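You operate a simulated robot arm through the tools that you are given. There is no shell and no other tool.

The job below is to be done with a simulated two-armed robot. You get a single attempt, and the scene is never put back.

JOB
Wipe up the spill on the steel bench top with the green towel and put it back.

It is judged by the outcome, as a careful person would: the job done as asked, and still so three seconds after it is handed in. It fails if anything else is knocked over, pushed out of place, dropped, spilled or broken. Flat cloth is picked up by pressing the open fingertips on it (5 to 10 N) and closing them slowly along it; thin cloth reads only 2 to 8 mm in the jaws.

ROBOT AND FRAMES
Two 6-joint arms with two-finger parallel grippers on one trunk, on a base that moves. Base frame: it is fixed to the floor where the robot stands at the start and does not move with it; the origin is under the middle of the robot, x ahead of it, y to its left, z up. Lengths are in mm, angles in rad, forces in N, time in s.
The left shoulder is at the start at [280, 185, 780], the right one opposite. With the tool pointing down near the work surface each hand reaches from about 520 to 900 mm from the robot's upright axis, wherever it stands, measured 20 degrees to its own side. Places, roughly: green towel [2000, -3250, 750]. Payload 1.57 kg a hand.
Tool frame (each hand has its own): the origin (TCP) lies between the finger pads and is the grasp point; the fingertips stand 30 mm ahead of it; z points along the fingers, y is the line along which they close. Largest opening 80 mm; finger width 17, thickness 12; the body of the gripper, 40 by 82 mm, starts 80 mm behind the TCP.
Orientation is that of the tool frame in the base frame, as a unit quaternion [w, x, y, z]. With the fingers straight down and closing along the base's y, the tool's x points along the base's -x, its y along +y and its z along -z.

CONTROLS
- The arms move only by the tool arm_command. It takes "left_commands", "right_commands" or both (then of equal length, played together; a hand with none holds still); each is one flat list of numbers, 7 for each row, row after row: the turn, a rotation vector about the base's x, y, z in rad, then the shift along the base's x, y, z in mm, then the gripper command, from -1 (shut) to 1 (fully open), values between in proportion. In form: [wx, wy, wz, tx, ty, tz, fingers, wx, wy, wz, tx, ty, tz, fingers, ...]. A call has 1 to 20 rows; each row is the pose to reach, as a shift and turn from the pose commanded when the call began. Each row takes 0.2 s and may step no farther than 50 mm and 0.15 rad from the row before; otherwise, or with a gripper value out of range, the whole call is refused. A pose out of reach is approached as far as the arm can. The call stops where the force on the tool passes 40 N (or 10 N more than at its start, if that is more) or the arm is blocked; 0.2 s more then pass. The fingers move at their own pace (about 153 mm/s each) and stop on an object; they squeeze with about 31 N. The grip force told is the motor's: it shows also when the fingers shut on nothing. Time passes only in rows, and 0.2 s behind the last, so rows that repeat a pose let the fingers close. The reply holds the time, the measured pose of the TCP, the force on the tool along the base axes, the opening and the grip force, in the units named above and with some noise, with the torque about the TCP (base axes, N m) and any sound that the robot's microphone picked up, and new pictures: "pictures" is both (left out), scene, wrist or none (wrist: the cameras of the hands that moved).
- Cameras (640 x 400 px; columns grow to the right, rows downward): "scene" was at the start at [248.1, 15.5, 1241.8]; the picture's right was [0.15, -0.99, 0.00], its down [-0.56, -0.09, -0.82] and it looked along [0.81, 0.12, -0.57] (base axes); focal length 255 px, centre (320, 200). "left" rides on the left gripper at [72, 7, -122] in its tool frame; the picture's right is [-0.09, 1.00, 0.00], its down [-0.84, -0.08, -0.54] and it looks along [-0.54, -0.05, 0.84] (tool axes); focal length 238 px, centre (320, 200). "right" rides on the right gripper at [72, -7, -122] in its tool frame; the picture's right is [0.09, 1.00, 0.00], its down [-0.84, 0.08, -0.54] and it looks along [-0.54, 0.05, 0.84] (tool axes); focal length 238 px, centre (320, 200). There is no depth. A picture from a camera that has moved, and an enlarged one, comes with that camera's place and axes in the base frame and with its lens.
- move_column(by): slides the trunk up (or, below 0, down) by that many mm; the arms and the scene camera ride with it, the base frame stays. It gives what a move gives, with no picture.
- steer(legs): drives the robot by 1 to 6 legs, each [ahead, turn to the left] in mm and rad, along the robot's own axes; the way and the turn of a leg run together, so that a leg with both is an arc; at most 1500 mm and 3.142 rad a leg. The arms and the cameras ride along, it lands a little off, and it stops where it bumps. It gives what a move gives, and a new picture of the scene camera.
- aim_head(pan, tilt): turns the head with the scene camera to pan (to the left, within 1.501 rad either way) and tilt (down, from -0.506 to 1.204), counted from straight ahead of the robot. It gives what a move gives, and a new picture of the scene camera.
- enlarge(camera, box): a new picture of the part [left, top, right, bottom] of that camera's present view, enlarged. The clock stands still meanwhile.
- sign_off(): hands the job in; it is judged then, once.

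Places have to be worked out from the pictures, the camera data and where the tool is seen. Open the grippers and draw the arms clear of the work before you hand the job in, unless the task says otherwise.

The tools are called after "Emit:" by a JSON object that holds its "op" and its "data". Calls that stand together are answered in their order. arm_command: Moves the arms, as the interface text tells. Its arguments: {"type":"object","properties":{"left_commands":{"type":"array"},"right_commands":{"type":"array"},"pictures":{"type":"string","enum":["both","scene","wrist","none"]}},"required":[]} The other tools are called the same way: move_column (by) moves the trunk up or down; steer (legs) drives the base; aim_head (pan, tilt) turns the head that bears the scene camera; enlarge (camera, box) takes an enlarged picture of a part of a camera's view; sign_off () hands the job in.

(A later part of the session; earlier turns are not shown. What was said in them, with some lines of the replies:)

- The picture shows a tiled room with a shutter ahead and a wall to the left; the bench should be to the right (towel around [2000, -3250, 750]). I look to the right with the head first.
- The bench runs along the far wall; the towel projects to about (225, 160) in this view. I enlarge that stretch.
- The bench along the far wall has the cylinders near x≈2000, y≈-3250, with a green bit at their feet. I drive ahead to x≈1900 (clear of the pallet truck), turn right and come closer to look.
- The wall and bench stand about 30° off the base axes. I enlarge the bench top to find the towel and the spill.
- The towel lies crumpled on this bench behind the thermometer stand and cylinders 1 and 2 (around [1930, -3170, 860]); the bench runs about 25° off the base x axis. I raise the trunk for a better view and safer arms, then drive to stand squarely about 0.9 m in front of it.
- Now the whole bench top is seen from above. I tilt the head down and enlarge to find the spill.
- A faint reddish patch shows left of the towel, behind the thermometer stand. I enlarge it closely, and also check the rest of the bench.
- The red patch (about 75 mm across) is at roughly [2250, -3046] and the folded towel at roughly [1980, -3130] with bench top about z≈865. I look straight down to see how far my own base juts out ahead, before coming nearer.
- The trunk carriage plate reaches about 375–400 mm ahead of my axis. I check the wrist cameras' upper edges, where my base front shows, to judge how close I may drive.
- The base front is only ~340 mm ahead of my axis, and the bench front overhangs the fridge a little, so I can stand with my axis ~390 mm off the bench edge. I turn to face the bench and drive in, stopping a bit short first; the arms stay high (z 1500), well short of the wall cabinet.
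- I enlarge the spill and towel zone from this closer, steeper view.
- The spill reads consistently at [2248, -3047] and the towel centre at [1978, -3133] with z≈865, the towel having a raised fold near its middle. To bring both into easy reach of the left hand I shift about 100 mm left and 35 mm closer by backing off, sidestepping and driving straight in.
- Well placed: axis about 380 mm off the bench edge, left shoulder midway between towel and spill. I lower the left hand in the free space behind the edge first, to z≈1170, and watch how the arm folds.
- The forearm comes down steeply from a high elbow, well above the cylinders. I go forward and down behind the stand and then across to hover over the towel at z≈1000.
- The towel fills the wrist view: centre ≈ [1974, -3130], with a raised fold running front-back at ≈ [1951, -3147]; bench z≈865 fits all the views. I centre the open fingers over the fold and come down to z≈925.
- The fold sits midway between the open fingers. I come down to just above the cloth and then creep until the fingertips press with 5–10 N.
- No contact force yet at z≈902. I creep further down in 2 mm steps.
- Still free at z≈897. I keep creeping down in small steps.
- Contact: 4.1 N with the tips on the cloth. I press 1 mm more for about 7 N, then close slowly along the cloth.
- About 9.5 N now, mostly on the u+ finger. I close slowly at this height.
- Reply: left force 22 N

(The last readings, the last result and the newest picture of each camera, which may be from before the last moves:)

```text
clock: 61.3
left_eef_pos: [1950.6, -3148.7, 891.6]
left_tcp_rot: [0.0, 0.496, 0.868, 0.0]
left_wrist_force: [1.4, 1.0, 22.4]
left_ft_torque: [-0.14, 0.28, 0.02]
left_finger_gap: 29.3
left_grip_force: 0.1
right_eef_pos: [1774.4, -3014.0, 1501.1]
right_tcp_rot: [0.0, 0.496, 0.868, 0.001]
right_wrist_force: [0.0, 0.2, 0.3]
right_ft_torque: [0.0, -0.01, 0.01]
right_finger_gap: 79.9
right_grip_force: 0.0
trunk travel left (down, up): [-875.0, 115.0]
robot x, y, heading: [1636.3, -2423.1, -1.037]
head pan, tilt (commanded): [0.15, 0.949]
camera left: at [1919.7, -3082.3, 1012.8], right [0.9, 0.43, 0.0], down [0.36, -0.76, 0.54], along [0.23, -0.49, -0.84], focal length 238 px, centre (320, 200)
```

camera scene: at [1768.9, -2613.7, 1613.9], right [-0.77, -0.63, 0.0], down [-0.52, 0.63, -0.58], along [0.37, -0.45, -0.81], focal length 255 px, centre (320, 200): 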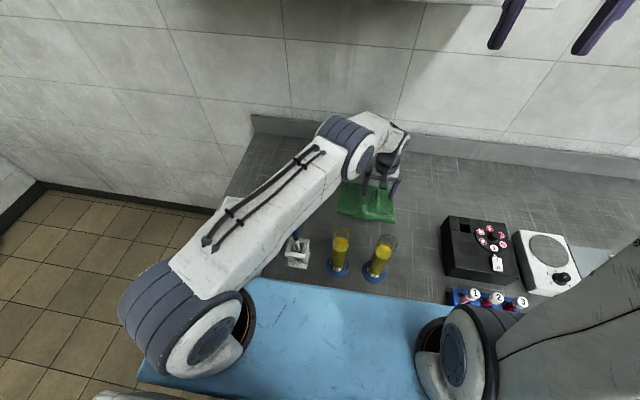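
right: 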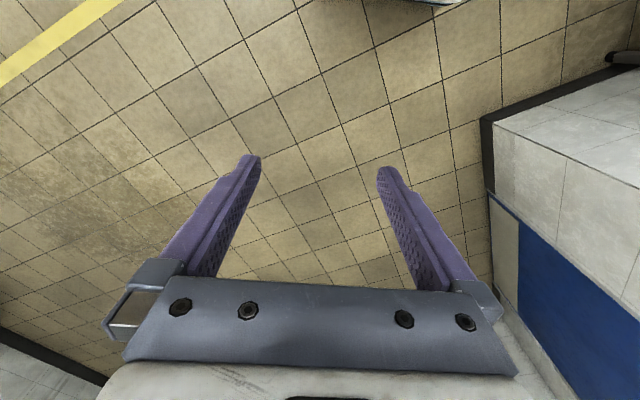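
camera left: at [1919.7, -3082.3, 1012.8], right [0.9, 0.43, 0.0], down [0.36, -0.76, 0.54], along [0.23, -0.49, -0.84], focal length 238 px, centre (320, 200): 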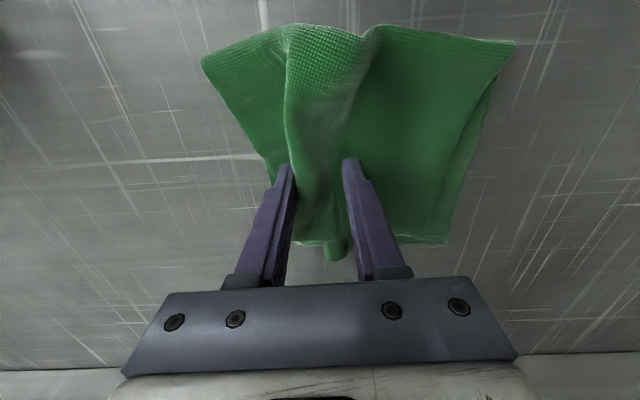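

The cloth gathers into a ridge between the fingers. The force rose to 22 N, so I ease up a little while closing the rest of the way.

Emit:
{"op": "arm_command", "data": {"left_commands": [0, 0, 0, 0, 0, 1, -0.3, 0, 0, 0, 0, 0, 1, -0.4, 0, 0, 0, 0, 0, 1, -0.5, 0, 0, 0, 0, 0, 1, -0.6, 0, 0, 0, 0, 0, 1, -0.7, 0, 0, 0, 0, 0, 1, -0.8, 0, 0, 0, 0, 0, 1, -0.9, 0, 0, 0, 0, 0, 1, -1, 0, 0, 0, 0, 0, 1, -1, 0, 0, 0, 0, 0, 1, -1], "pictures": "wrist"}}

```text
clock: 63.5
left_eef_pos: [1949.6, -3148.9, 891.6]
left_tcp_rot: [-0.001, 0.497, 0.868, 0.0]
left_wrist_force: [-1.5, -0.1, 16.5]
left_ft_torque: [-0.09, 0.15, 0.01]
left_finger_gap: 4.1
left_grip_force: 24.8
right_eef_pos: [1774.9, -3013.9, 1501.0]
right_tcp_rot: [0.0, 0.497, 0.868, 0.001]
right_wrist_force: [0.3, 0.5, -0.1]
right_ft_torque: [0.02, 0.0, -0.02]
right_finger_gap: 79.8
right_grip_force: 0.2
trunk travel left (down, up): [-875.0, 115.0]
robot x, y, heading: [1637.6, -2420.7, -1.037]
head pan, tilt (commanded): [0.15, 0.949]
camera left: at [1919.3, -3082.6, 1012.9], right [0.91, 0.43, 0.0], down [0.36, -0.76, 0.54], along [0.23, -0.49, -0.84], focal length 238 px, centre (320, 200)
```

left: 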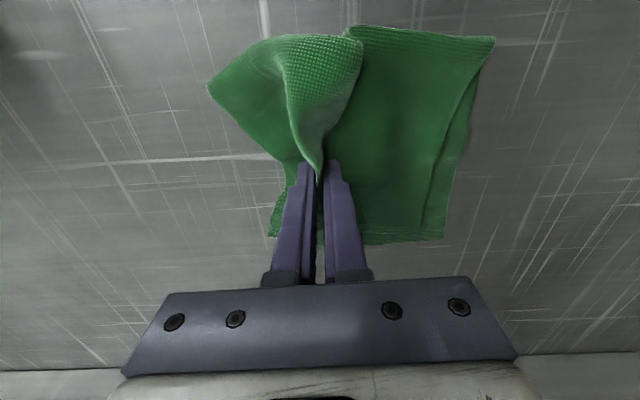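

The jaws read 4.1 mm with 25 N: the cloth is pinched. I lift 60 mm and check that it comes along.

Emit:
{"op": "arm_command", "data": {"left_commands": [0, 0, 0, 0, 0, 8, -1, 0, 0, 0, 0, 0, 20, -1, 0, 0, 0, 0, 0, 40, -1, 0, 0, 0, 0, 0, 60, -1], "pictures": "both"}}

```text
clock: 64.5
left_eef_pos: [1950.6, -3148.8, 951.0]
left_tcp_rot: [0.0, 0.496, 0.868, 0.001]
left_wrist_force: [0.8, -0.3, -0.9]
left_ft_torque: [-0.02, 0.02, 0.02]
left_finger_gap: 3.9
left_grip_force: 24.7
right_eef_pos: [1775.3, -3016.3, 1499.6]
right_tcp_rot: [0.0, 0.496, 0.869, 0.0]
right_wrist_force: [0.8, -0.1, -0.6]
right_ft_torque: [0.02, 0.02, 0.01]
right_finger_gap: 79.8
right_grip_force: 0.1
trunk travel left (down, up): [-875.0, 115.0]
robot x, y, heading: [1640.4, -2419.4, -1.037]
head pan, tilt (commanded): [0.15, 0.949]
camera scene: at [1768.9, -2613.6, 1613.8], right [-0.77, -0.63, 0.0], down [-0.52, 0.63, -0.58], along [0.37, -0.45, -0.81], focal length 255 px, centre (320, 200)
camera left: at [1919.0, -3082.3, 1072.3], right [0.9, 0.43, 0.0], down [0.36, -0.76, 0.54], along [0.23, -0.49, -0.84], focal length 238 px, centre (320, 200)
```

scene: 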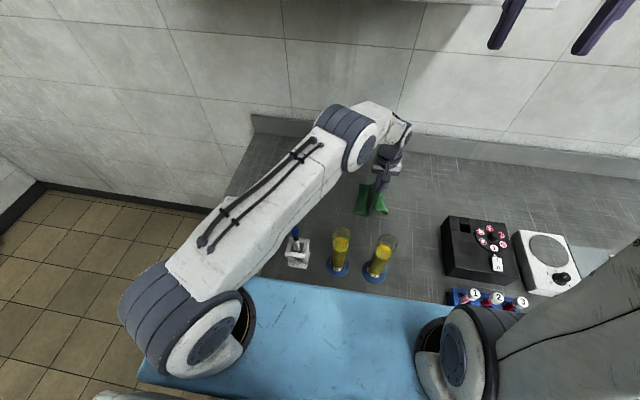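
left: 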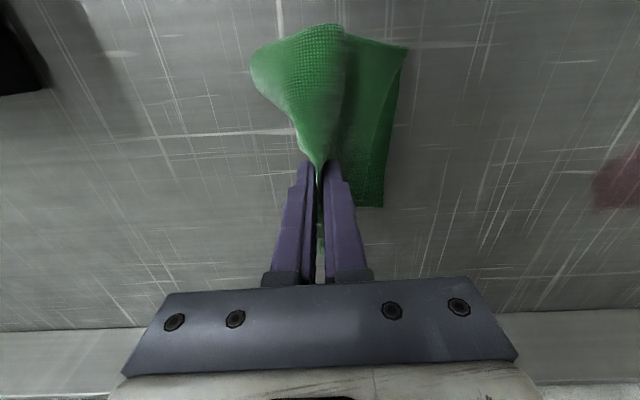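

The towel is held, pinched near its middle. I lift it clear to z≈1000 and carry it across the bare bench top to above the spill at ≈ [2243, -3048].

Emit:
{"op": "arm_command", "data": {"left_commands": [0, 0, 0, 0, 0, 25, -1, 0, 0, 0, 0, 0, 50, -1, 0, 0, 0, 42, 15, 50, -1, 0, 0, 0, 84, 29, 50, -1, 0, 0, 0, 125, 43, 50, -1, 0, 0, 0, 167, 57, 50, -1, 0, 0, 0, 209, 72, 50, -1, 0, 0, 0, 250, 86, 50, -1, 0, 0, 0, 293, 101, 50, -1], "pictures": "both"}}

```text
clock: 66.5
left_eef_pos: [2243.8, -3049.2, 1002.9]
left_tcp_rot: [0.0, 0.497, 0.868, 0.0]
left_wrist_force: [0.0, -0.6, 0.1]
left_ft_torque: [0.02, 0.01, 0.01]
left_finger_gap: 3.8
left_grip_force: 24.8
right_eef_pos: [1774.2, -3016.4, 1499.8]
right_tcp_rot: [0.0, 0.495, 0.869, 0.0]
right_wrist_force: [0.1, -0.1, -0.1]
right_ft_torque: [0.03, 0.04, 0.05]
right_finger_gap: 80.1
right_grip_force: 0.1
trunk travel left (down, up): [-875.0, 115.0]
robot x, y, heading: [1641.5, -2421.8, -1.036]
head pan, tilt (commanded): [0.15, 0.949]
camera scene: at [1769.0, -2613.7, 1613.8], right [-0.77, -0.63, 0.0], down [-0.52, 0.63, -0.58], along [0.37, -0.45, -0.81], focal length 255 px, centre (320, 200)
camera left: at [2213.7, -2984.0, 1123.8], right [0.91, 0.42, 0.0], down [0.36, -0.76, 0.54], along [0.23, -0.49, -0.84], focal length 238 px, centre (320, 200)
```

scene: 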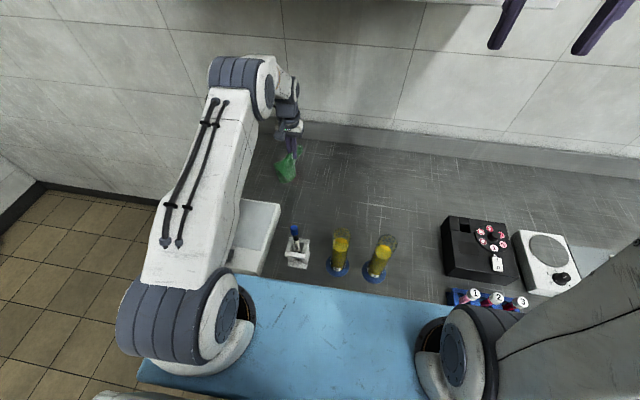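
left: 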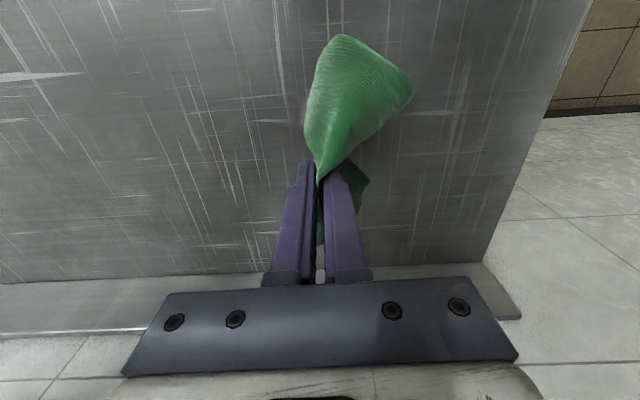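

The towel hangs under the fingers just over the spill. I lower it onto the patch, first to z≈905, then gently to contact.

Emit:
{"op": "arm_command", "data": {"left_commands": [0, 0, 0, 0, 0, -30, -1, 0, 0, 0, 0, 0, -60, -1, 0, 0, 0, 0, 0, -85, -1, 0, 0, 0, 0, 0, -98, -1], "pictures": "wrist"}}

Emit:
{"op": "arm_command", "data": {"left_commands": [0, 0, 0, 0, 0, -3, -1, 0, 0, 0, 0, 0, -6, -1], "pictures": "none"}}

Emit:
{"op": "arm_command", "data": {"left_commands": [0, 0, 0, 0, 0, -2, -1, 0, 0, 0, 0, 0, -3, -1], "pictures": "none"}}

```text
clock: 67.5
left_eef_pos: [2242.9, -3048.5, 903.8]
left_tcp_rot: [0.0, 0.496, 0.868, 0.0]
left_wrist_force: [-0.7, -0.2, 0.9]
left_ft_torque: [0.04, 0.02, 0.0]
left_finger_gap: 4.1
left_grip_force: 24.9
right_eef_pos: [1775.6, -3015.0, 1500.8]
right_tcp_rot: [0.001, 0.497, 0.868, 0.0]
right_wrist_force: [-0.3, -0.3, -0.6]
right_ft_torque: [-0.02, 0.01, 0.01]
right_finger_gap: 80.1
right_grip_force: 0.1
trunk travel left (down, up): [-875.0, 115.0]
robot x, y, heading: [1638.9, -2424.0, -1.035]
head pan, tilt (commanded): [0.15, 0.949]
camera left: at [2212.2, -2982.9, 1024.6], right [0.9, 0.43, 0.0], down [0.36, -0.76, 0.54], along [0.23, -0.49, -0.84], focal length 238 px, centre (320, 200)
```

left: 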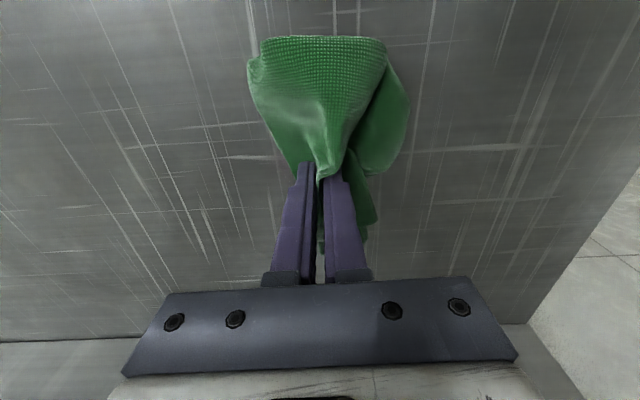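

```text
clock: 68.1
left_eef_pos: [2242.8, -3049.4, 897.2]
left_tcp_rot: [0.0, 0.496, 0.868, 0.001]
left_wrist_force: [0.5, -0.1, 2.4]
left_ft_torque: [-0.03, -0.02, 0.0]
left_finger_gap: 4.0
left_grip_force: 25.1
right_eef_pos: [1773.8, -3015.9, 1500.4]
right_tcp_rot: [0.0, 0.496, 0.868, 0.0]
right_wrist_force: [-0.6, -0.3, 0.4]
right_ft_torque: [-0.01, -0.04, 0.03]
right_finger_gap: 80.0
right_grip_force: 0.0
trunk travel left (down, up): [-875.0, 115.0]
robot x, y, heading: [1641.9, -2420.4, -1.032]
head pan, tilt (commanded): [0.15, 0.949]
```

```text
clock: 68.7
left_eef_pos: [2242.1, -3048.6, 895.5]
left_tcp_rot: [0.002, 0.496, 0.868, -0.001]
left_wrist_force: [1.7, 0.8, 9.9]
left_ft_torque: [-0.05, -0.1, 0.0]
left_finger_gap: 4.1
left_grip_force: 24.2
right_eef_pos: [1774.1, -3015.4, 1500.5]
right_tcp_rot: [0.0, 0.497, 0.868, 0.0]
right_wrist_force: [-0.4, 0.0, -0.2]
right_ft_torque: [0.03, 0.01, 0.01]
right_finger_gap: 80.0
right_grip_force: 0.0
trunk travel left (down, up): [-875.0, 115.0]
robot x, y, heading: [1643.0, -2421.1, -1.038]
head pan, tilt (commanded): [0.15, 0.949]
```

Pressing at about 10 N with the towel under the tips. I start wiping with front-to-back strokes over the right half of the patch, ending at its centre.

Emit:
{"op": "arm_command", "data": {"left_commands": [0, 0, 0, -23.2, 6.2, 0, -1, 0, 0, 0, -46.4, 12.4, 0, -1, 0, 0, 0, -68.3, 18.3, 0, -1, 0, 0, 0, -55.8, -3.3, 0, -1, 0, 0, 0, -43.3, -25, 0, -1, 0, 0, 0, -30.8, -46.6, 0, -1, 0, 0, 0, -18.3, -68.3, 0, -1, 0, 0, 0, -3.6, -59.8, 0, -1, 0, 0, 0, -16.1, -38.1, 0, -1, 0, 0, 0, -28.6, -16.5, 0, -1, 0, 0, 0, -41.1, 5.1, 0, -1, 0, 0, 0, -53.6, 26.8, 0, -1, 0, 0, 0, -39.7, 34.8, 0, -1, 0, 0, 0, -27.2, 13.1, 0, -1, 0, 0, 0, -14.7, -8.5, 0, -1, 0, 0, 0, -2.2, -30.1, 0, -1, 0, 0, 0, 10.3, -51.8, 0, -1, 0, 0, 0, 25, -43.3, 0, -1, 0, 0, 0, 12.5, -21.6, 0, -1, 0, 0, 0, 0, 0, 0, -1], "pictures": "wrist"}}

```text
clock: 72.9
left_eef_pos: [2244.6, -3046.6, 895.3]
left_tcp_rot: [0.001, 0.496, 0.868, 0.0]
left_wrist_force: [0.4, -1.9, 5.8]
left_ft_torque: [-0.04, -0.03, 0.02]
left_finger_gap: 3.7
left_grip_force: 25.1
left hand out of reach, approached as far as the arm can: row 7, 8, 17, 18
right_eef_pos: [1774.3, -3014.9, 1499.8]
right_tcp_rot: [0.0, 0.495, 0.869, 0.0]
right_wrist_force: [0.6, -0.6, 0.3]
right_ft_torque: [0.01, 0.0, 0.02]
right_finger_gap: 80.0
right_grip_force: 0.0
trunk travel left (down, up): [-875.0, 115.0]
robot x, y, heading: [1639.8, -2424.2, -1.028]
head pan, tilt (commanded): [0.15, 0.949]
camera left: at [2213.3, -2980.1, 1016.3], right [0.91, 0.43, 0.0], down [0.36, -0.76, 0.54], along [0.23, -0.49, -0.84], focal length 238 px, centre (320, 200)
```

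left: 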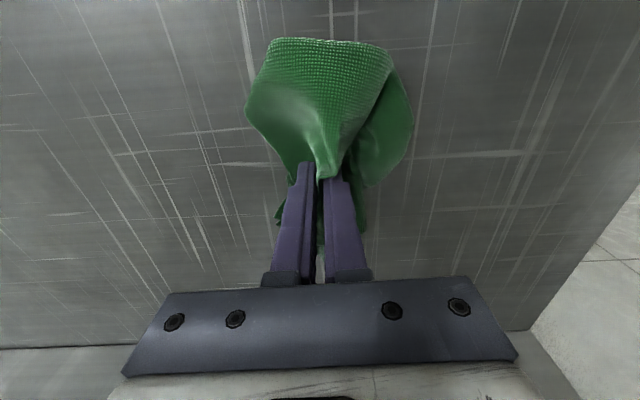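

The far-edge rows (about 50 mm deeper) were just out of reach; the rest went fine. I continue over the left half with slightly shorter strokes and 1 mm more press, then along the far edge.

Emit:
{"op": "arm_command", "data": {"left_commands": [0, 0, 0, -12.5, 21.6, -1, -1, 0, 0, 0, -25, 43.3, -1, -1, 0, 0, 0, -10.3, 51.8, -1, -1, 0, 0, 0, 2.2, 30.1, -1, -1, 0, 0, 0, 14.7, 8.5, -1, -1, 0, 0, 0, 29.7, -17.5, -1, -1, 0, 0, 0, 42.6, -7.7, -1, -1, 0, 0, 0, 28.6, 16.5, -1, -1, 0, 0, 0, 16.1, 38.1, -1, -1, 0, 0, 0, 3.6, 59.8, -1, -1, 0, 0, 0, 18.3, 68.3, -1, -1, 0, 0, 0, 30.8, 46.6, -1, -1, 0, 0, 0, 43.3, 25, -1, -1, 0, 0, 0, 53.3, 7.7, -1, -1, 0, 0, 0, 42.6, -7.7, -1, -1, 0, 0, 0, 24.7, -22.7, -1, -1, 0, 0, 0, 5.6, -33.7, -1, -1, 0, 0, 0, -14.3, -45.2, -1, -1, 0, 0, 0, -3, -24.8, -1, -1, 0, 0, 0, 0, 0, -1, -1], "pictures": "wrist"}}

```text
clock: 77.1
left_eef_pos: [2241.7, -3048.4, 894.3]
left_tcp_rot: [0.003, 0.496, 0.868, -0.001]
left_wrist_force: [-0.7, -5.2, 24.7]
left_ft_torque: [-0.11, -0.17, -0.06]
left_finger_gap: 3.9
left_grip_force: 24.3
right_eef_pos: [1773.5, -3014.2, 1500.2]
right_tcp_rot: [-0.001, 0.497, 0.868, 0.0]
right_wrist_force: [-0.4, -0.1, 0.3]
right_ft_torque: [-0.01, -0.01, 0.0]
right_finger_gap: 80.0
right_grip_force: 0.0
trunk travel left (down, up): [-875.0, 115.0]
robot x, y, heading: [1639.3, -2421.7, -1.037]
head pan, tilt (commanded): [0.15, 0.949]
camera left: at [2210.2, -2982.8, 1015.0], right [0.91, 0.43, 0.0], down [0.36, -0.76, 0.55], along [0.23, -0.5, -0.84], focal length 238 px, centre (320, 200)
```

left: 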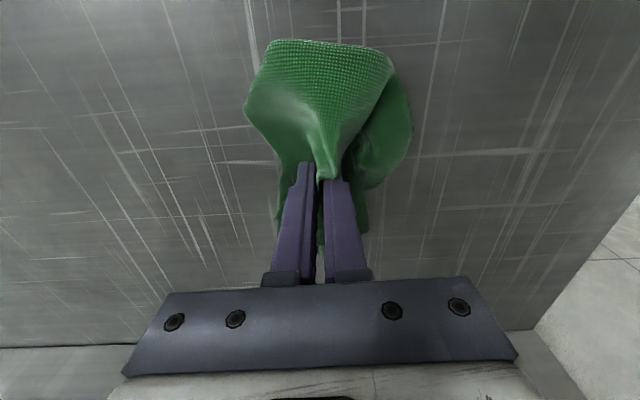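

The press climbed to about 25 N; that is enough strokes for now. I lift and swing the towel aside to the right to see what is left of the patch.

Emit:
{"op": "arm_command", "data": {"left_commands": [0, 0, 0, 0, 0, 20, -1, 0, 0, 0, 0, 0, 60, -1, 0, 0, 0, 0, 0, 105, -1, 0, 0, 0, -40, -20, 105, -1, 0, 0, 0, -80, -42, 105, -1, 0, 0, 0, -120, -65, 105, -1, 0, 0, 0, -150, -85, 105, -1], "pictures": "both"}}

Emit:
{"op": "enlarge", "data": {"camera": "scene", "box": [230, 110, 390, 210]}}

```text
clock: 78.7
left_eef_pos: [2094.1, -3131.9, 996.5]
left_tcp_rot: [0.0, 0.497, 0.868, 0.0]
left_wrist_force: [-0.8, 0.6, -0.2]
left_ft_torque: [0.01, 0.05, 0.0]
left_finger_gap: 3.9
left_grip_force: 24.6
right_eef_pos: [1775.3, -3015.5, 1500.0]
right_tcp_rot: [0.0, 0.496, 0.869, 0.0]
right_wrist_force: [-0.5, -0.2, 0.8]
right_ft_torque: [-0.02, -0.02, 0.01]
right_finger_gap: 79.8
right_grip_force: 0.0
trunk travel left (down, up): [-875.0, 115.0]
robot x, y, heading: [1640.6, -2423.4, -1.033]
head pan, tilt (commanded): [0.15, 0.949]
camera scene: at [1769.0, -2613.6, 1613.9], right [-0.77, -0.63, 0.0], down [-0.52, 0.63, -0.58], along [0.37, -0.45, -0.81], focal length 255 px, centre (320, 200)
camera left: at [2062.7, -3066.8, 1117.5], right [0.9, 0.43, 0.0], down [0.36, -0.76, 0.54], along [0.23, -0.49, -0.84], focal length 238 px, centre (320, 200)
```

scene: 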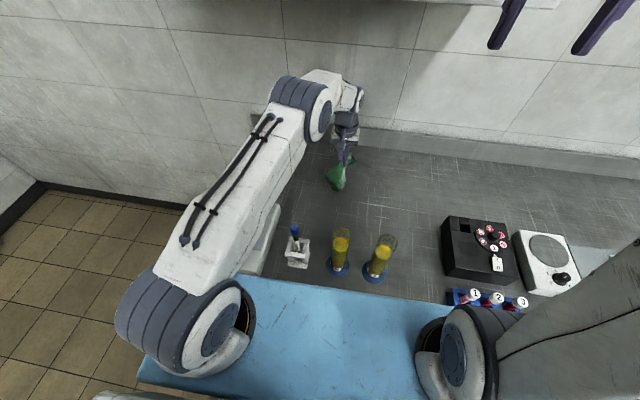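
left: 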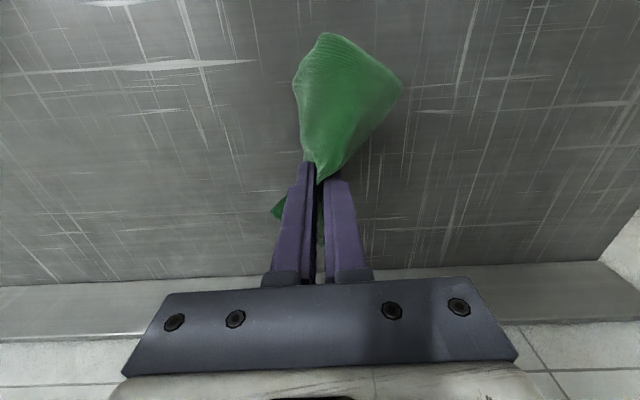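

```text
4.00 times, centred on (310, 160) of scene
camera zoom: at [1769.0, -2613.6, 1613.9], right [-0.77, -0.63, 0.0], down [-0.52, 0.63, -0.58], along [0.37, -0.45, -0.81], focal length 1022 px, centre (360, 360)
```

zoom: 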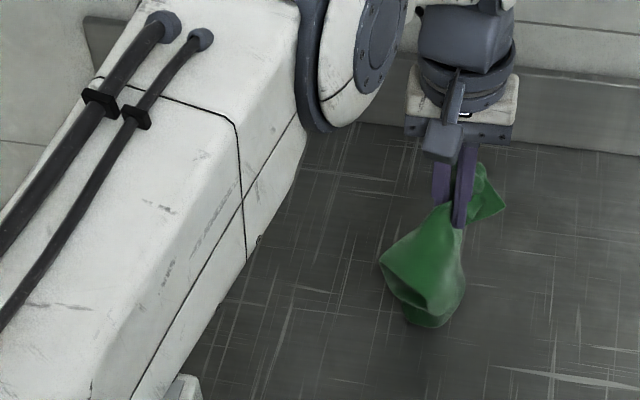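

In the wrist view the patch should lie around (484, 116), and I see no red there. I enlarge that region to be sure.

Emit:
{"op": "enlarge", "data": {"camera": "left", "box": [400, 40, 600, 165]}}

Emit:
{"op": "enlarge", "data": {"camera": "left", "box": [240, 0, 640, 250]}}

```text
3.20 times, centred on (500, 102) of left
camera zoom: at [2062.7, -3066.8, 1117.5], right [0.9, 0.43, 0.0], down [0.36, -0.76, 0.54], along [0.23, -0.49, -0.84], focal length 763 px, centre (-256, 512)
```

zoom: 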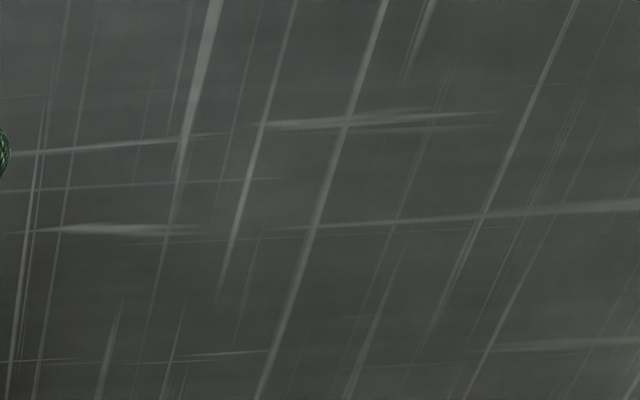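

```text
1.60 times, centred on (440, 125) of left
camera zoom: at [2062.7, -3066.8, 1117.5], right [0.9, 0.43, 0.0], down [0.36, -0.76, 0.54], along [0.23, -0.49, -0.84], focal length 381 px, centre (128, 320)
```

zoom: 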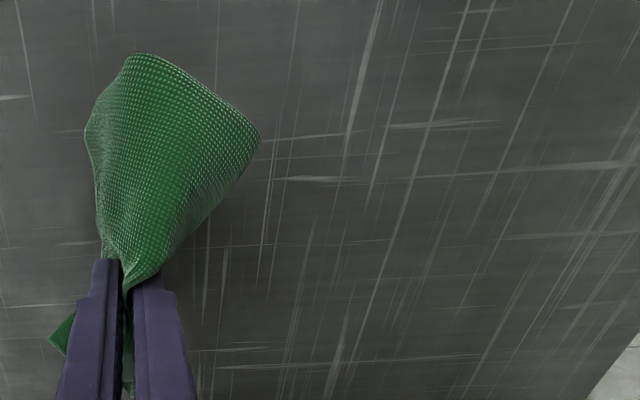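

The spill area is clean, no red left. I bring the towel back above the place I took it from ([1950, -3148]) and lower it gradually so that it drapes.

Emit:
{"op": "arm_command", "data": {"left_commands": [0, 0, 0, -36, -4, 4, -1, 0, 0, 0, -72, -8, 4, -1, 0, 0, 0, -108, -12, 4, -1, 0, 0, 0, -144, -16, 4, -1, 0, 0, 0, -144, -16, 4, -1, 0, 0, 0, -144, -16, -16, -1, 0, 0, 0, -144, -16, -36, -1, 0, 0, 0, -144, -16, -51, -1, 0, 0, 0, -144, -16, -66, -1], "pictures": "both"}}

```text
clock: 80.7
left_eef_pos: [1947.4, -3147.8, 931.6]
left_tcp_rot: [0.0, 0.497, 0.868, 0.0]
left_wrist_force: [-0.6, -0.2, -0.1]
left_ft_torque: [-0.03, -0.03, 0.02]
left_finger_gap: 4.0
left_grip_force: 24.2
right_eef_pos: [1774.3, -3015.8, 1499.6]
right_tcp_rot: [0.0, 0.496, 0.868, 0.0]
right_wrist_force: [-1.0, -0.4, -0.2]
right_ft_torque: [0.0, 0.01, -0.01]
right_finger_gap: 80.1
right_grip_force: 0.0
trunk travel left (down, up): [-875.0, 115.0]
robot x, y, heading: [1640.6, -2420.2, -1.031]
head pan, tilt (commanded): [0.15, 0.949]
camera scene: at [1769.0, -2613.6, 1613.9], right [-0.77, -0.63, 0.0], down [-0.52, 0.63, -0.58], along [0.37, -0.45, -0.81], focal length 255 px, centre (320, 200)
camera left: at [1917.2, -3081.7, 1052.7], right [0.9, 0.43, 0.0], down [0.36, -0.76, 0.54], along [0.23, -0.49, -0.84], focal length 238 px, centre (320, 200)
```

scene: 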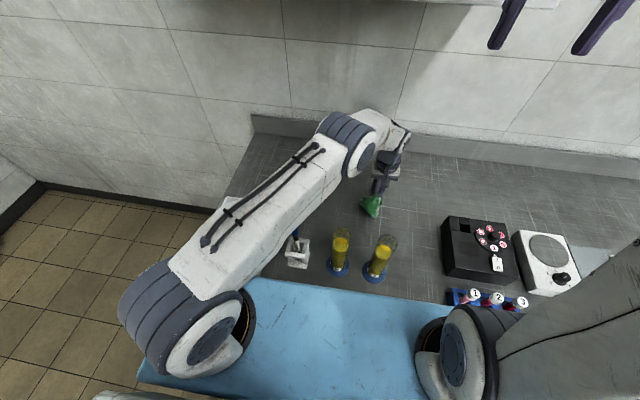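
left: 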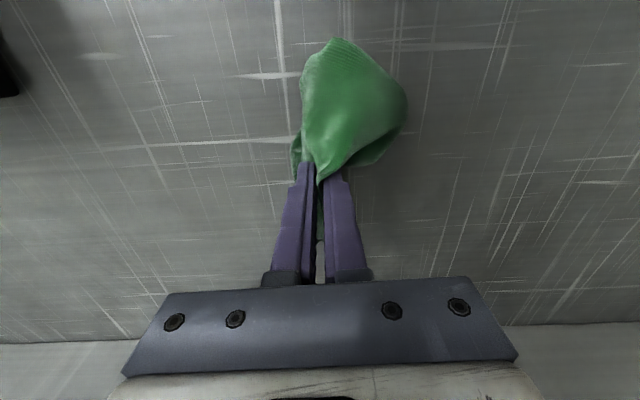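

The towel hangs over its old place. I lower it gently the rest of the way until the tips press lightly through the cloth.

Emit:
{"op": "arm_command", "data": {"left_commands": [0, 0, 0, 2, 0, -10, -1, 0, 0, 0, 2, 0, -18, -1, 0, 0, 0, 2, 0, -26, -1, 0, 0, 0, 2, 0, -32, -1, 0, 0, 0, 2, 0, -35, -1], "pictures": "wrist"}}

```text
clock: 81.9
left_eef_pos: [1949.6, -3148.9, 898.9]
left_tcp_rot: [0.001, 0.496, 0.868, 0.0]
left_wrist_force: [-0.6, -0.9, 3.7]
left_ft_torque: [0.02, 0.06, 0.02]
left_finger_gap: 4.1
left_grip_force: 24.7
right_eef_pos: [1773.2, -3015.1, 1500.0]
right_tcp_rot: [0.0, 0.496, 0.868, 0.001]
right_wrist_force: [-0.1, -0.3, -0.4]
right_ft_torque: [0.01, 0.0, 0.01]
right_finger_gap: 79.7
right_grip_force: 0.1
trunk travel left (down, up): [-875.0, 115.0]
robot x, y, heading: [1642.9, -2421.3, -1.032]
head pan, tilt (commanded): [0.15, 0.949]
camera left: at [1919.2, -3082.9, 1019.3], right [0.9, 0.43, 0.0], down [0.36, -0.76, 0.54], along [0.23, -0.49, -0.84], focal length 238 px, centre (320, 200)
```

left: 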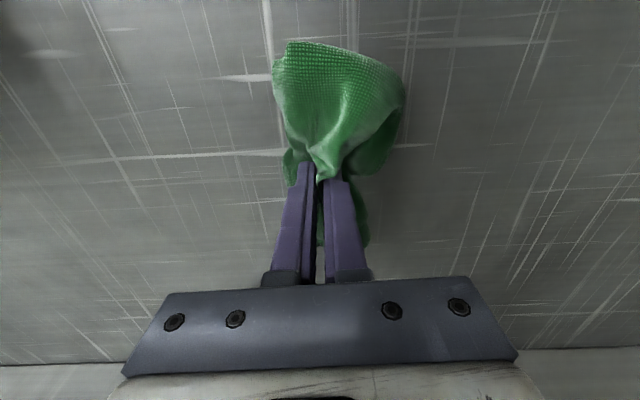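

Light contact at 3.7 N. I press slightly more and open the fingers slowly so the tips draw the cloth apart again.

Emit:
{"op": "arm_command", "data": {"left_commands": [0, 0, 0, 0, 0, -1, -1, 0, 0, 0, 0, 0, -2, -1, 0, 0, 0, 0, 0, -2, -0.85, 0, 0, 0, 0, 0, -2, -0.7, 0, 0, 0, 0, 0, -2, -0.55, 0, 0, 0, 0, 0, -2, -0.4, 0, 0, 0, 0, 0, -2, -0.25, 0, 0, 0, 0, 0, -2, -0.1, 0, 0, 0, 0, 0, -2, 0.05, 0, 0, 0, 0, 0, -2, 0.2], "pictures": "wrist"}}

```text
clock: 84.1
left_eef_pos: [1949.9, -3148.1, 896.6]
left_tcp_rot: [-0.001, 0.496, 0.868, 0.001]
left_wrist_force: [-0.9, -0.6, 3.1]
left_ft_torque: [0.03, -0.02, -0.01]
left_finger_gap: 47.2
left_grip_force: 0.0
right_eef_pos: [1774.1, -3015.1, 1499.8]
right_tcp_rot: [0.0, 0.496, 0.869, 0.0]
right_wrist_force: [-0.1, -0.5, -0.6]
right_ft_torque: [-0.02, -0.02, 0.0]
right_finger_gap: 79.9
right_grip_force: 0.2
trunk travel left (down, up): [-875.0, 115.0]
robot x, y, heading: [1638.9, -2422.7, -1.035]
head pan, tilt (commanded): [0.15, 0.949]
camera left: at [1919.7, -3082.7, 1016.5], right [0.91, 0.43, 0.0], down [0.36, -0.76, 0.54], along [0.23, -0.49, -0.84], focal length 238 px, centre (320, 200)
```

left: 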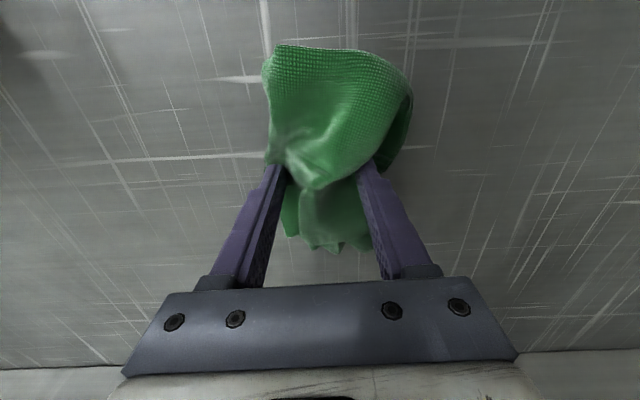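

The cloth is loosening. I open fully, then lift off and look at how it lies.

Emit:
{"op": "arm_command", "data": {"left_commands": [0, 0, 0, 0, 0, -2, 0.35, 0, 0, 0, 0, 0, -2, 0.5, 0, 0, 0, 0, 0, -2, 0.65, 0, 0, 0, 0, 0, -2, 0.8, 0, 0, 0, 0, 0, -2, 1, 0, 0, 0, 0, 0, 3, 1, 0, 0, 0, 0, 0, 20, 1, 0, 0, 0, 0, 0, 50, 1, 0, 0, 0, 0, 0, 90, 1, 0, 0, 0, 0, 0, 110, 1], "pictures": "both"}}

Emit:
{"op": "enlarge", "data": {"camera": "left", "box": [160, 0, 480, 200]}}

```text
clock: 86.3
left_eef_pos: [1952.6, -3148.9, 1004.6]
left_tcp_rot: [0.0, 0.496, 0.868, 0.0]
left_wrist_force: [0.0, 0.0, -0.7]
left_ft_torque: [0.01, -0.02, 0.03]
left_finger_gap: 79.7
left_grip_force: 0.1
right_eef_pos: [1773.6, -3016.0, 1499.9]
right_tcp_rot: [0.0, 0.496, 0.869, -0.001]
right_wrist_force: [-0.2, -0.6, 0.0]
right_ft_torque: [0.02, -0.03, 0.01]
right_finger_gap: 80.3
right_grip_force: 0.1
trunk travel left (down, up): [-875.0, 115.0]
robot x, y, heading: [1637.6, -2420.4, -1.034]
head pan, tilt (commanded): [0.15, 0.949]
camera scene: at [1768.9, -2613.5, 1613.9], right [-0.77, -0.63, 0.0], down [-0.52, 0.63, -0.58], along [0.37, -0.45, -0.81], focal length 255 px, centre (320, 200)
camera left: at [1922.0, -3084.0, 1125.7], right [0.9, 0.43, 0.0], down [0.36, -0.76, 0.54], along [0.23, -0.49, -0.84], focal length 238 px, centre (320, 200)
```

scene: 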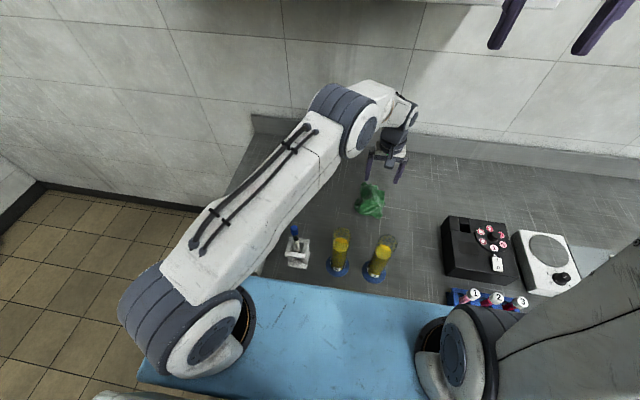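
left: 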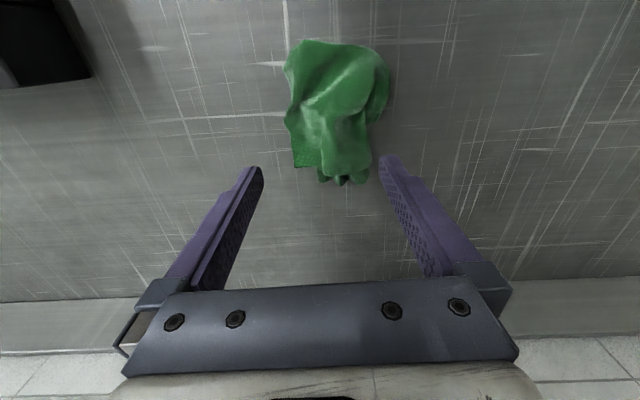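

```text
2.00 times, centred on (320, 100) of left
camera zoom: at [1922.0, -3084.0, 1125.7], right [0.9, 0.43, 0.0], down [0.36, -0.76, 0.54], along [0.23, -0.49, -0.84], focal length 477 px, centre (320, 400)
```

zoom: 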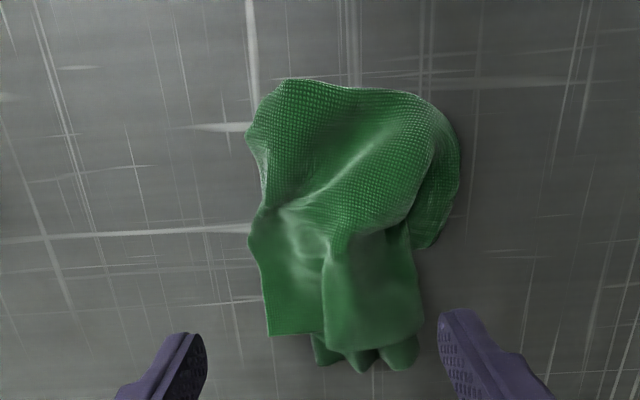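

The towel is back within ~15 mm of its old centre ([1974, -3130]) but rather bunched. I smooth it: nearly closed tips set on its middle, press lightly, and open slowly to spread it sideways.

Emit:
{"op": "arm_command", "data": {"left_commands": [0, 0, 0, 4, 12, 0, -0.2, 0, 0, 0, 8, 24, -30, -0.7, 0, 0, 0, 8, 24, -60, -0.7, 0, 0, 0, 8, 24, -85, -0.7, 0, 0, 0, 8, 24, -93, -0.7], "pictures": "wrist"}}

```text
clock: 87.5
left_eef_pos: [1958.8, -3125.2, 912.0]
left_tcp_rot: [0.0, 0.496, 0.868, 0.0]
left_wrist_force: [-0.2, 0.6, 0.5]
left_ft_torque: [0.01, 0.0, -0.04]
left_finger_gap: 11.9
left_grip_force: 0.1
right_eef_pos: [1774.1, -3015.7, 1500.9]
right_tcp_rot: [0.0, 0.496, 0.868, 0.0]
right_wrist_force: [-0.5, -0.3, -0.7]
right_ft_torque: [-0.02, 0.0, 0.0]
right_finger_gap: 80.1
right_grip_force: 0.1
trunk travel left (down, up): [-875.0, 115.0]
robot x, y, heading: [1642.1, -2420.8, -1.034]
head pan, tilt (commanded): [0.15, 0.949]
camera left: at [1928.4, -3059.4, 1033.5], right [0.9, 0.43, 0.0], down [0.36, -0.76, 0.54], along [0.23, -0.49, -0.84], focal length 238 px, centre (320, 200)
```

left: 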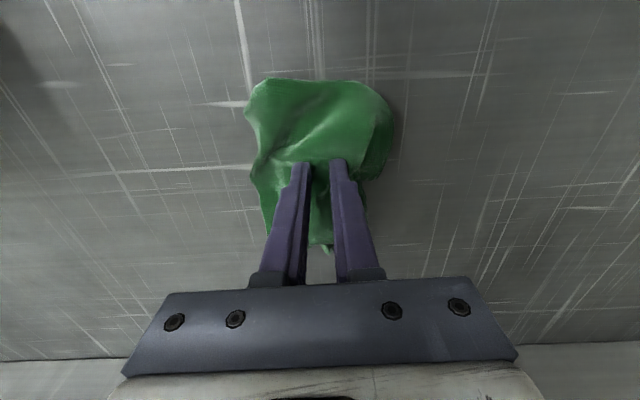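

The tips are over the middle of the towel. I creep down to a light press and check the force.

Emit:
{"op": "arm_command", "data": {"left_commands": [0, 0, 0, 0, 0, -4, -0.7, 0, 0, 0, 0, 0, -8, -0.7, 0, 0, 0, 0, 0, -12, -0.7], "pictures": "none"}}

Emit:
{"op": "arm_command", "data": {"left_commands": [0, 0, 0, 0, 0, -2, -0.7, 0, 0, 0, 0, 0, -3, -0.7], "pictures": "none"}}

```text
clock: 88.3
left_eef_pos: [1957.3, -3123.5, 902.1]
left_tcp_rot: [0.001, 0.496, 0.868, -0.001]
left_wrist_force: [0.6, 0.4, 4.4]
left_ft_torque: [0.0, -0.02, 0.02]
left_finger_gap: 12.1
left_grip_force: 0.3
right_eef_pos: [1775.4, -3014.7, 1500.2]
right_tcp_rot: [0.0, 0.496, 0.868, 0.0]
right_wrist_force: [0.1, -0.7, -0.7]
right_ft_torque: [-0.03, -0.01, 0.01]
right_finger_gap: 80.2
right_grip_force: 0.1
trunk travel left (down, up): [-875.0, 115.0]
robot x, y, heading: [1643.1, -2418.7, -1.03]
head pan, tilt (commanded): [0.15, 0.949]
```

```text
clock: 88.9
left_eef_pos: [1959.1, -3125.0, 898.1]
left_tcp_rot: [0.0, 0.495, 0.869, 0.0]
left_wrist_force: [-3.0, -0.6, 10.7]
left_ft_torque: [0.0, 0.07, -0.01]
left_finger_gap: 12.8
left_grip_force: 0.4
right_eef_pos: [1774.5, -3015.2, 1500.5]
right_tcp_rot: [0.0, 0.497, 0.868, 0.0]
right_wrist_force: [-0.5, 0.9, 0.7]
right_ft_torque: [0.0, -0.03, -0.01]
right_finger_gap: 80.2
right_grip_force: 0.1
trunk travel left (down, up): [-875.0, 115.0]
robot x, y, heading: [1640.9, -2423.0, -1.036]
head pan, tilt (commanded): [0.15, 0.949]
```

About 10 N on the cloth. I open slowly, going down a touch as the tips move off the thick middle, then lift and look.

Emit:
{"op": "arm_command", "data": {"left_commands": [0, 0, 0, 0, 0, 0, -0.55, 0, 0, 0, 0, 0, 0, -0.4, 0, 0, 0, 0, 0, 0, -0.25, 0, 0, 0, 0, 0, 0, -0.1, 0, 0, 0, 0, 0, -1, 0.05, 0, 0, 0, 0, 0, -1, 0.2, 0, 0, 0, 0, 0, -1, 0.35, 0, 0, 0, 0, 0, -1, 0.5, 0, 0, 0, 0, 0, -1, 0.65, 0, 0, 0, 0, 0, -1, 0.8, 0, 0, 0, 0, 0, -1, 1, 0, 0, 0, 0, 0, 5, 1, 0, 0, 0, 0, 0, 25, 1, 0, 0, 0, -4, -12, 65, 1, 0, 0, 0, -8, -24, 105, 1], "pictures": "both"}}

```text
clock: 92.1
left_eef_pos: [1947.9, -3146.5, 1001.3]
left_tcp_rot: [-0.001, 0.496, 0.868, 0.001]
left_wrist_force: [-0.2, 0.2, -0.8]
left_ft_torque: [0.04, 0.0, 0.0]
left_finger_gap: 79.7
left_grip_force: 0.1
right_eef_pos: [1773.5, -3015.5, 1500.0]
right_tcp_rot: [0.0, 0.497, 0.868, 0.0]
right_wrist_force: [0.2, 0.7, 0.0]
right_ft_torque: [0.01, 0.01, 0.02]
right_finger_gap: 79.9
right_grip_force: 0.3
trunk travel left (down, up): [-875.0, 115.0]
robot x, y, heading: [1639.5, -2425.0, -1.032]
head pan, tilt (commanded): [0.15, 0.949]
camera scene: at [1768.9, -2613.6, 1613.8], right [-0.77, -0.63, 0.0], down [-0.52, 0.63, -0.58], along [0.37, -0.45, -0.81], focal length 255 px, centre (320, 200)
camera left: at [1918.5, -3081.7, 1123.9], right [0.9, 0.43, 0.0], down [0.36, -0.76, 0.54], along [0.23, -0.49, -0.84], focal length 238 px, centre (320, 200)
```

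scene: 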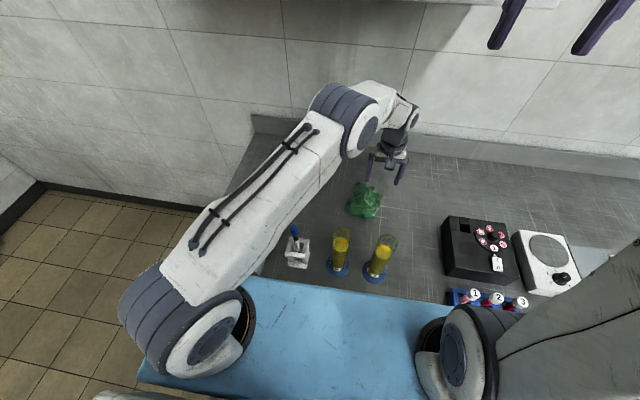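
left: 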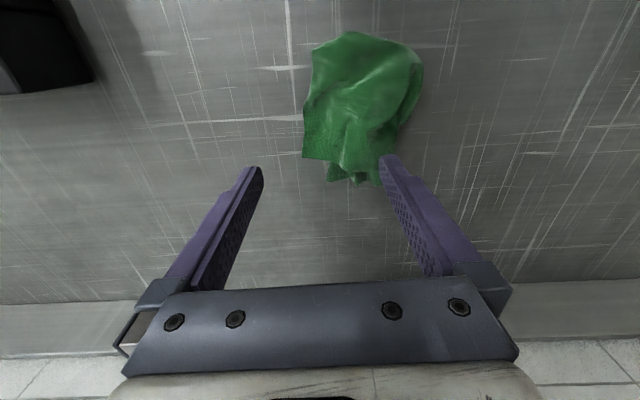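

The towel now lies looser, centred about [1979, -3111], within ~20 mm of where it was. I withdraw the left arm along the path it came, behind the stand and then up.

Emit:
{"op": "arm_command", "data": {"left_commands": [0, 0, 0, 30, 27, 1, 1, 0, 0, 0, 60, 54, 2, 1, 0, 0, 0, 90, 81, 4, 1, 0, 0, 0, 120, 108, 5, 1, 0, 0, 0, 150, 135, 6, 1, 0, 0, 0, 180, 162, 7, 1, 0, 0, 0, 210, 189, 8, 1, 0, 0, 0, 240, 215, 9, 1, 0, 0, 0, 225, 241, 44, 1, 0, 0, 0, 211, 266, 78, 1, 0, 0, 0, 196, 292, 113, 1, 0, 0, 0, 181, 317, 148, 1, 0, 0, 0, 167, 342, 182, 1], "pictures": "both"}}

Emit:
{"op": "enlarge", "data": {"camera": "left", "box": [120, 100, 440, 300]}}

```text
clock: 94.9
left_eef_pos: [2116.2, -2804.6, 1184.0]
left_tcp_rot: [0.0, 0.496, 0.868, -0.001]
left_wrist_force: [0.1, 0.0, 0.5]
left_ft_torque: [0.01, 0.0, 0.01]
left_finger_gap: 79.7
left_grip_force: 0.1
right_eef_pos: [1776.0, -3016.4, 1499.7]
right_tcp_rot: [0.0, 0.496, 0.868, 0.0]
right_wrist_force: [0.1, 0.1, 0.0]
right_ft_torque: [0.0, 0.02, 0.0]
right_finger_gap: 80.0
right_grip_force: 0.0
trunk travel left (down, up): [-875.0, 115.0]
robot x, y, heading: [1637.9, -2426.2, -1.036]
head pan, tilt (commanded): [0.15, 0.949]
camera scene: at [1768.9, -2613.7, 1613.9], right [-0.77, -0.63, 0.0], down [-0.52, 0.63, -0.58], along [0.37, -0.45, -0.81], focal length 255 px, centre (320, 200)
camera left: at [2085.6, -2738.4, 1305.6], right [0.91, 0.43, 0.0], down [0.36, -0.76, 0.54], along [0.23, -0.49, -0.84], focal length 238 px, centre (320, 200)
```

scene: 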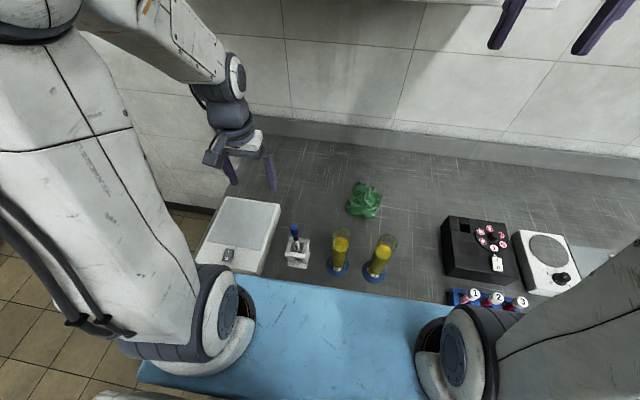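
left: 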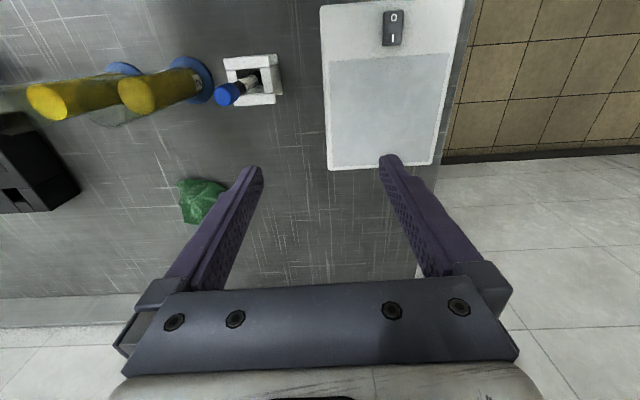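

```text
2.00 times, centred on (280, 200) of left
camera zoom: at [2085.6, -2738.4, 1305.6], right [0.91, 0.43, 0.0], down [0.36, -0.76, 0.54], along [0.23, -0.49, -0.84], focal length 477 px, centre (400, 200)
```

zoom: 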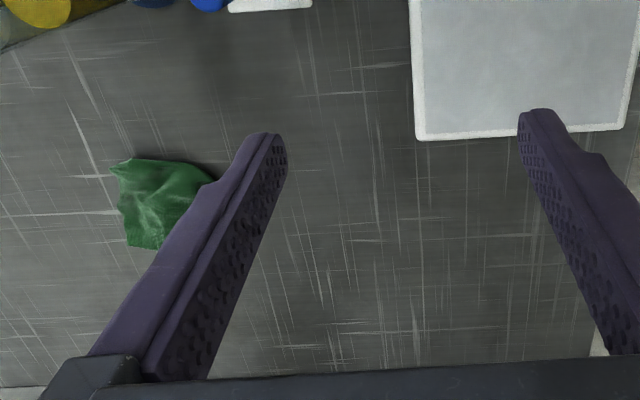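

No trace of the red patch in the same wrist view that showed it before. I raise the arm fully and check the bench with the head camera.

Emit:
{"op": "arm_command", "data": {"left_commands": [0, 0, 0, 0, 0, 45, 1, 0, 0, 0, 0, 0, 90, 1, 0, 0, 0, 0, 0, 135, 1, 0, 0, 0, 0, 0, 180, 1, 0, 0, 0, 0, 0, 225, 1, 0, 0, 0, 0, 0, 270, 1, 0, 0, 0, 0, 0, 315, 1], "pictures": "scene"}}

Emit:
{"op": "enlarge", "data": {"camera": "scene", "box": [230, 110, 410, 222]}}

Emit:
{"op": "enlarge", "data": {"camera": "scene", "box": [250, 140, 330, 190]}}

```text
clock: 96.5
left_eef_pos: [2115.9, -2808.1, 1497.6]
left_tcp_rot: [-0.002, 0.497, 0.868, 0.001]
left_wrist_force: [-0.5, -0.2, -0.5]
left_ft_torque: [0.03, 0.02, -0.01]
left_finger_gap: 80.0
left_grip_force: 0.1
right_eef_pos: [1774.4, -3016.6, 1500.8]
right_tcp_rot: [0.0, 0.497, 0.868, 0.0]
right_wrist_force: [0.3, -0.2, 0.0]
right_ft_torque: [0.0, -0.01, 0.0]
right_finger_gap: 79.8
right_grip_force: 0.1
trunk travel left (down, up): [-875.0, 115.0]
robot x, y, heading: [1641.0, -2425.7, -1.036]
head pan, tilt (commanded): [0.15, 0.949]
camera scene: at [1769.0, -2613.6, 1613.8], right [-0.77, -0.63, 0.0], down [-0.52, 0.63, -0.58], along [0.37, -0.45, -0.81], focal length 255 px, centre (320, 200)
```

scene: 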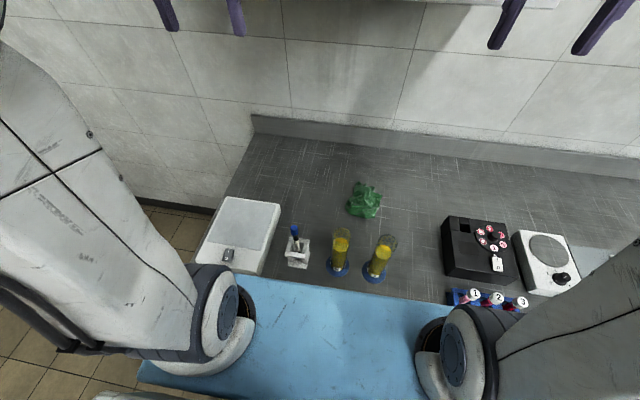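

```text
3.56 times, centred on (320, 166) of scene
camera zoom: at [1769.0, -2613.6, 1613.8], right [-0.77, -0.63, 0.0], down [-0.52, 0.63, -0.58], along [0.37, -0.45, -0.81], focal length 908 px, centre (320, 321)
```

zoom: 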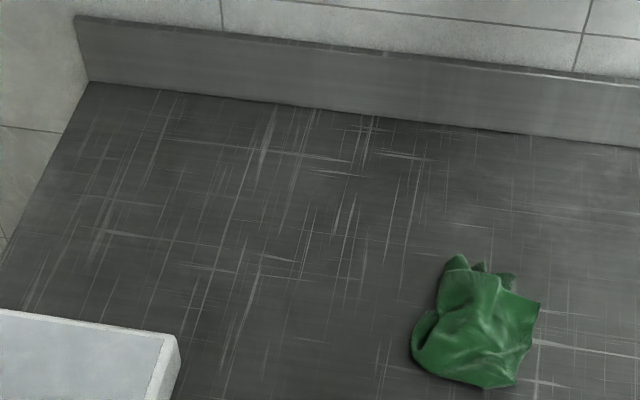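

```text
8.00 times, centred on (290, 165) of scene
camera zoom: at [1769.0, -2613.6, 1613.8], right [-0.77, -0.63, 0.0], down [-0.52, 0.63, -0.58], along [0.37, -0.45, -0.81], focal length 2044 px, centre (560, 480)
```

zoom: 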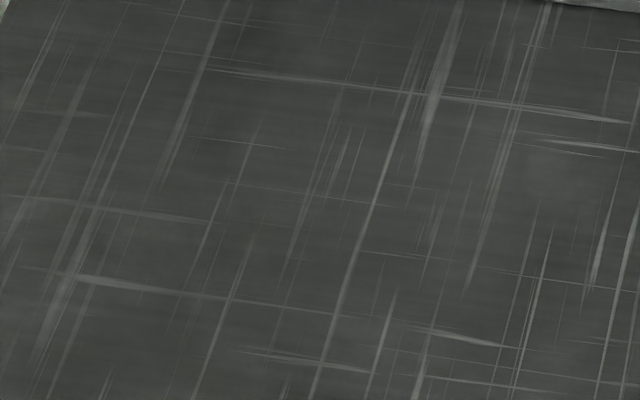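

The bench top is clean, the towel is back on its spot, and stand, cylinders and the other items are where they were. I back straight off the bench so both arms are clear.

Emit:
{"op": "steer", "data": {"legs": [[-400, 0]]}}

Emit:
{"op": "enlarge", "data": {"camera": "scene", "box": [160, 40, 480, 240]}}

```text
clock: 99.0
left_eef_pos: [1909.7, -2470.4, 1495.9]
left_tcp_rot: [0.001, 0.501, 0.866, 0.001]
left_wrist_force: [-0.5, 0.0, -0.1]
left_ft_torque: [0.0, 0.02, -0.02]
left_finger_gap: 80.1
left_grip_force: 0.1
right_eef_pos: [1566.2, -2673.3, 1500.4]
right_tcp_rot: [0.0, 0.501, 0.865, -0.001]
right_wrist_force: [0.7, 0.1, 0.0]
right_ft_torque: [0.0, 0.04, 0.01]
right_finger_gap: 79.8
right_grip_force: 0.0
trunk travel left (down, up): [-875.0, 115.0]
robot x, y, heading: [1441.2, -2076.4, -1.042]
head pan, tilt (commanded): [0.15, 0.949]
camera scene: at [1565.0, -2270.7, 1613.9], right [-0.78, -0.63, 0.0], down [-0.51, 0.63, -0.58], along [0.36, -0.45, -0.81], focal length 255 px, centre (320, 200)
```

scene: 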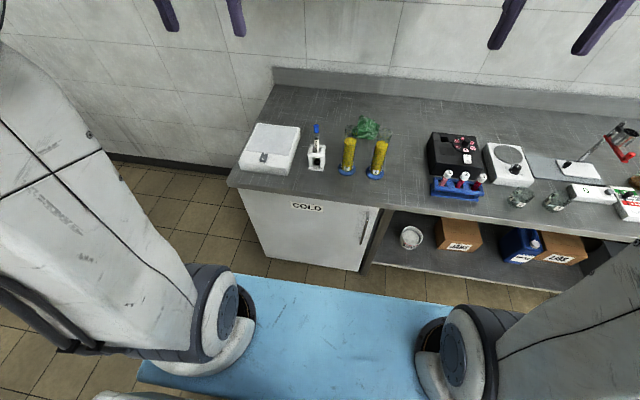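

```text
2.00 times, centred on (320, 140) of scene
camera zoom: at [1565.0, -2270.7, 1613.9], right [-0.78, -0.63, 0.0], down [-0.51, 0.63, -0.58], along [0.36, -0.45, -0.81], focal length 511 px, centre (320, 320)
```

zoom: 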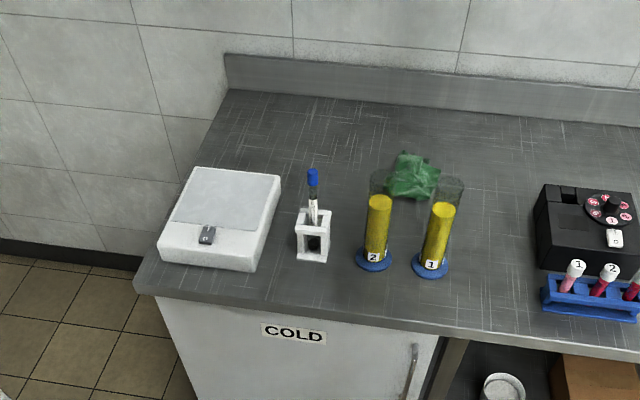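

The spill is gone, the towel is at its old place behind the cylinders, nothing else has moved, and both grippers are open and clear. I hand the job in.

Emit:
{"op": "sign_off", "data": {}}

```text
The job is handed in.
```

I wiped up the red spill on the steel bench top with the green towel. Close-up views from both the head and left-hand cameras show no red left.

The towel is back on the bench behind the two measuring cylinders, with its centre about 20 mm from where it started. It lies loosely crumpled, about 120 mm wide, where before it was laid out flat at about 200 mm. I spread it once with the fingertips but did not get it flat again.

Nothing else on the bench looks moved. Both grippers are open, and the robot has backed about 400 mm away from where it worked. The job is handed in.
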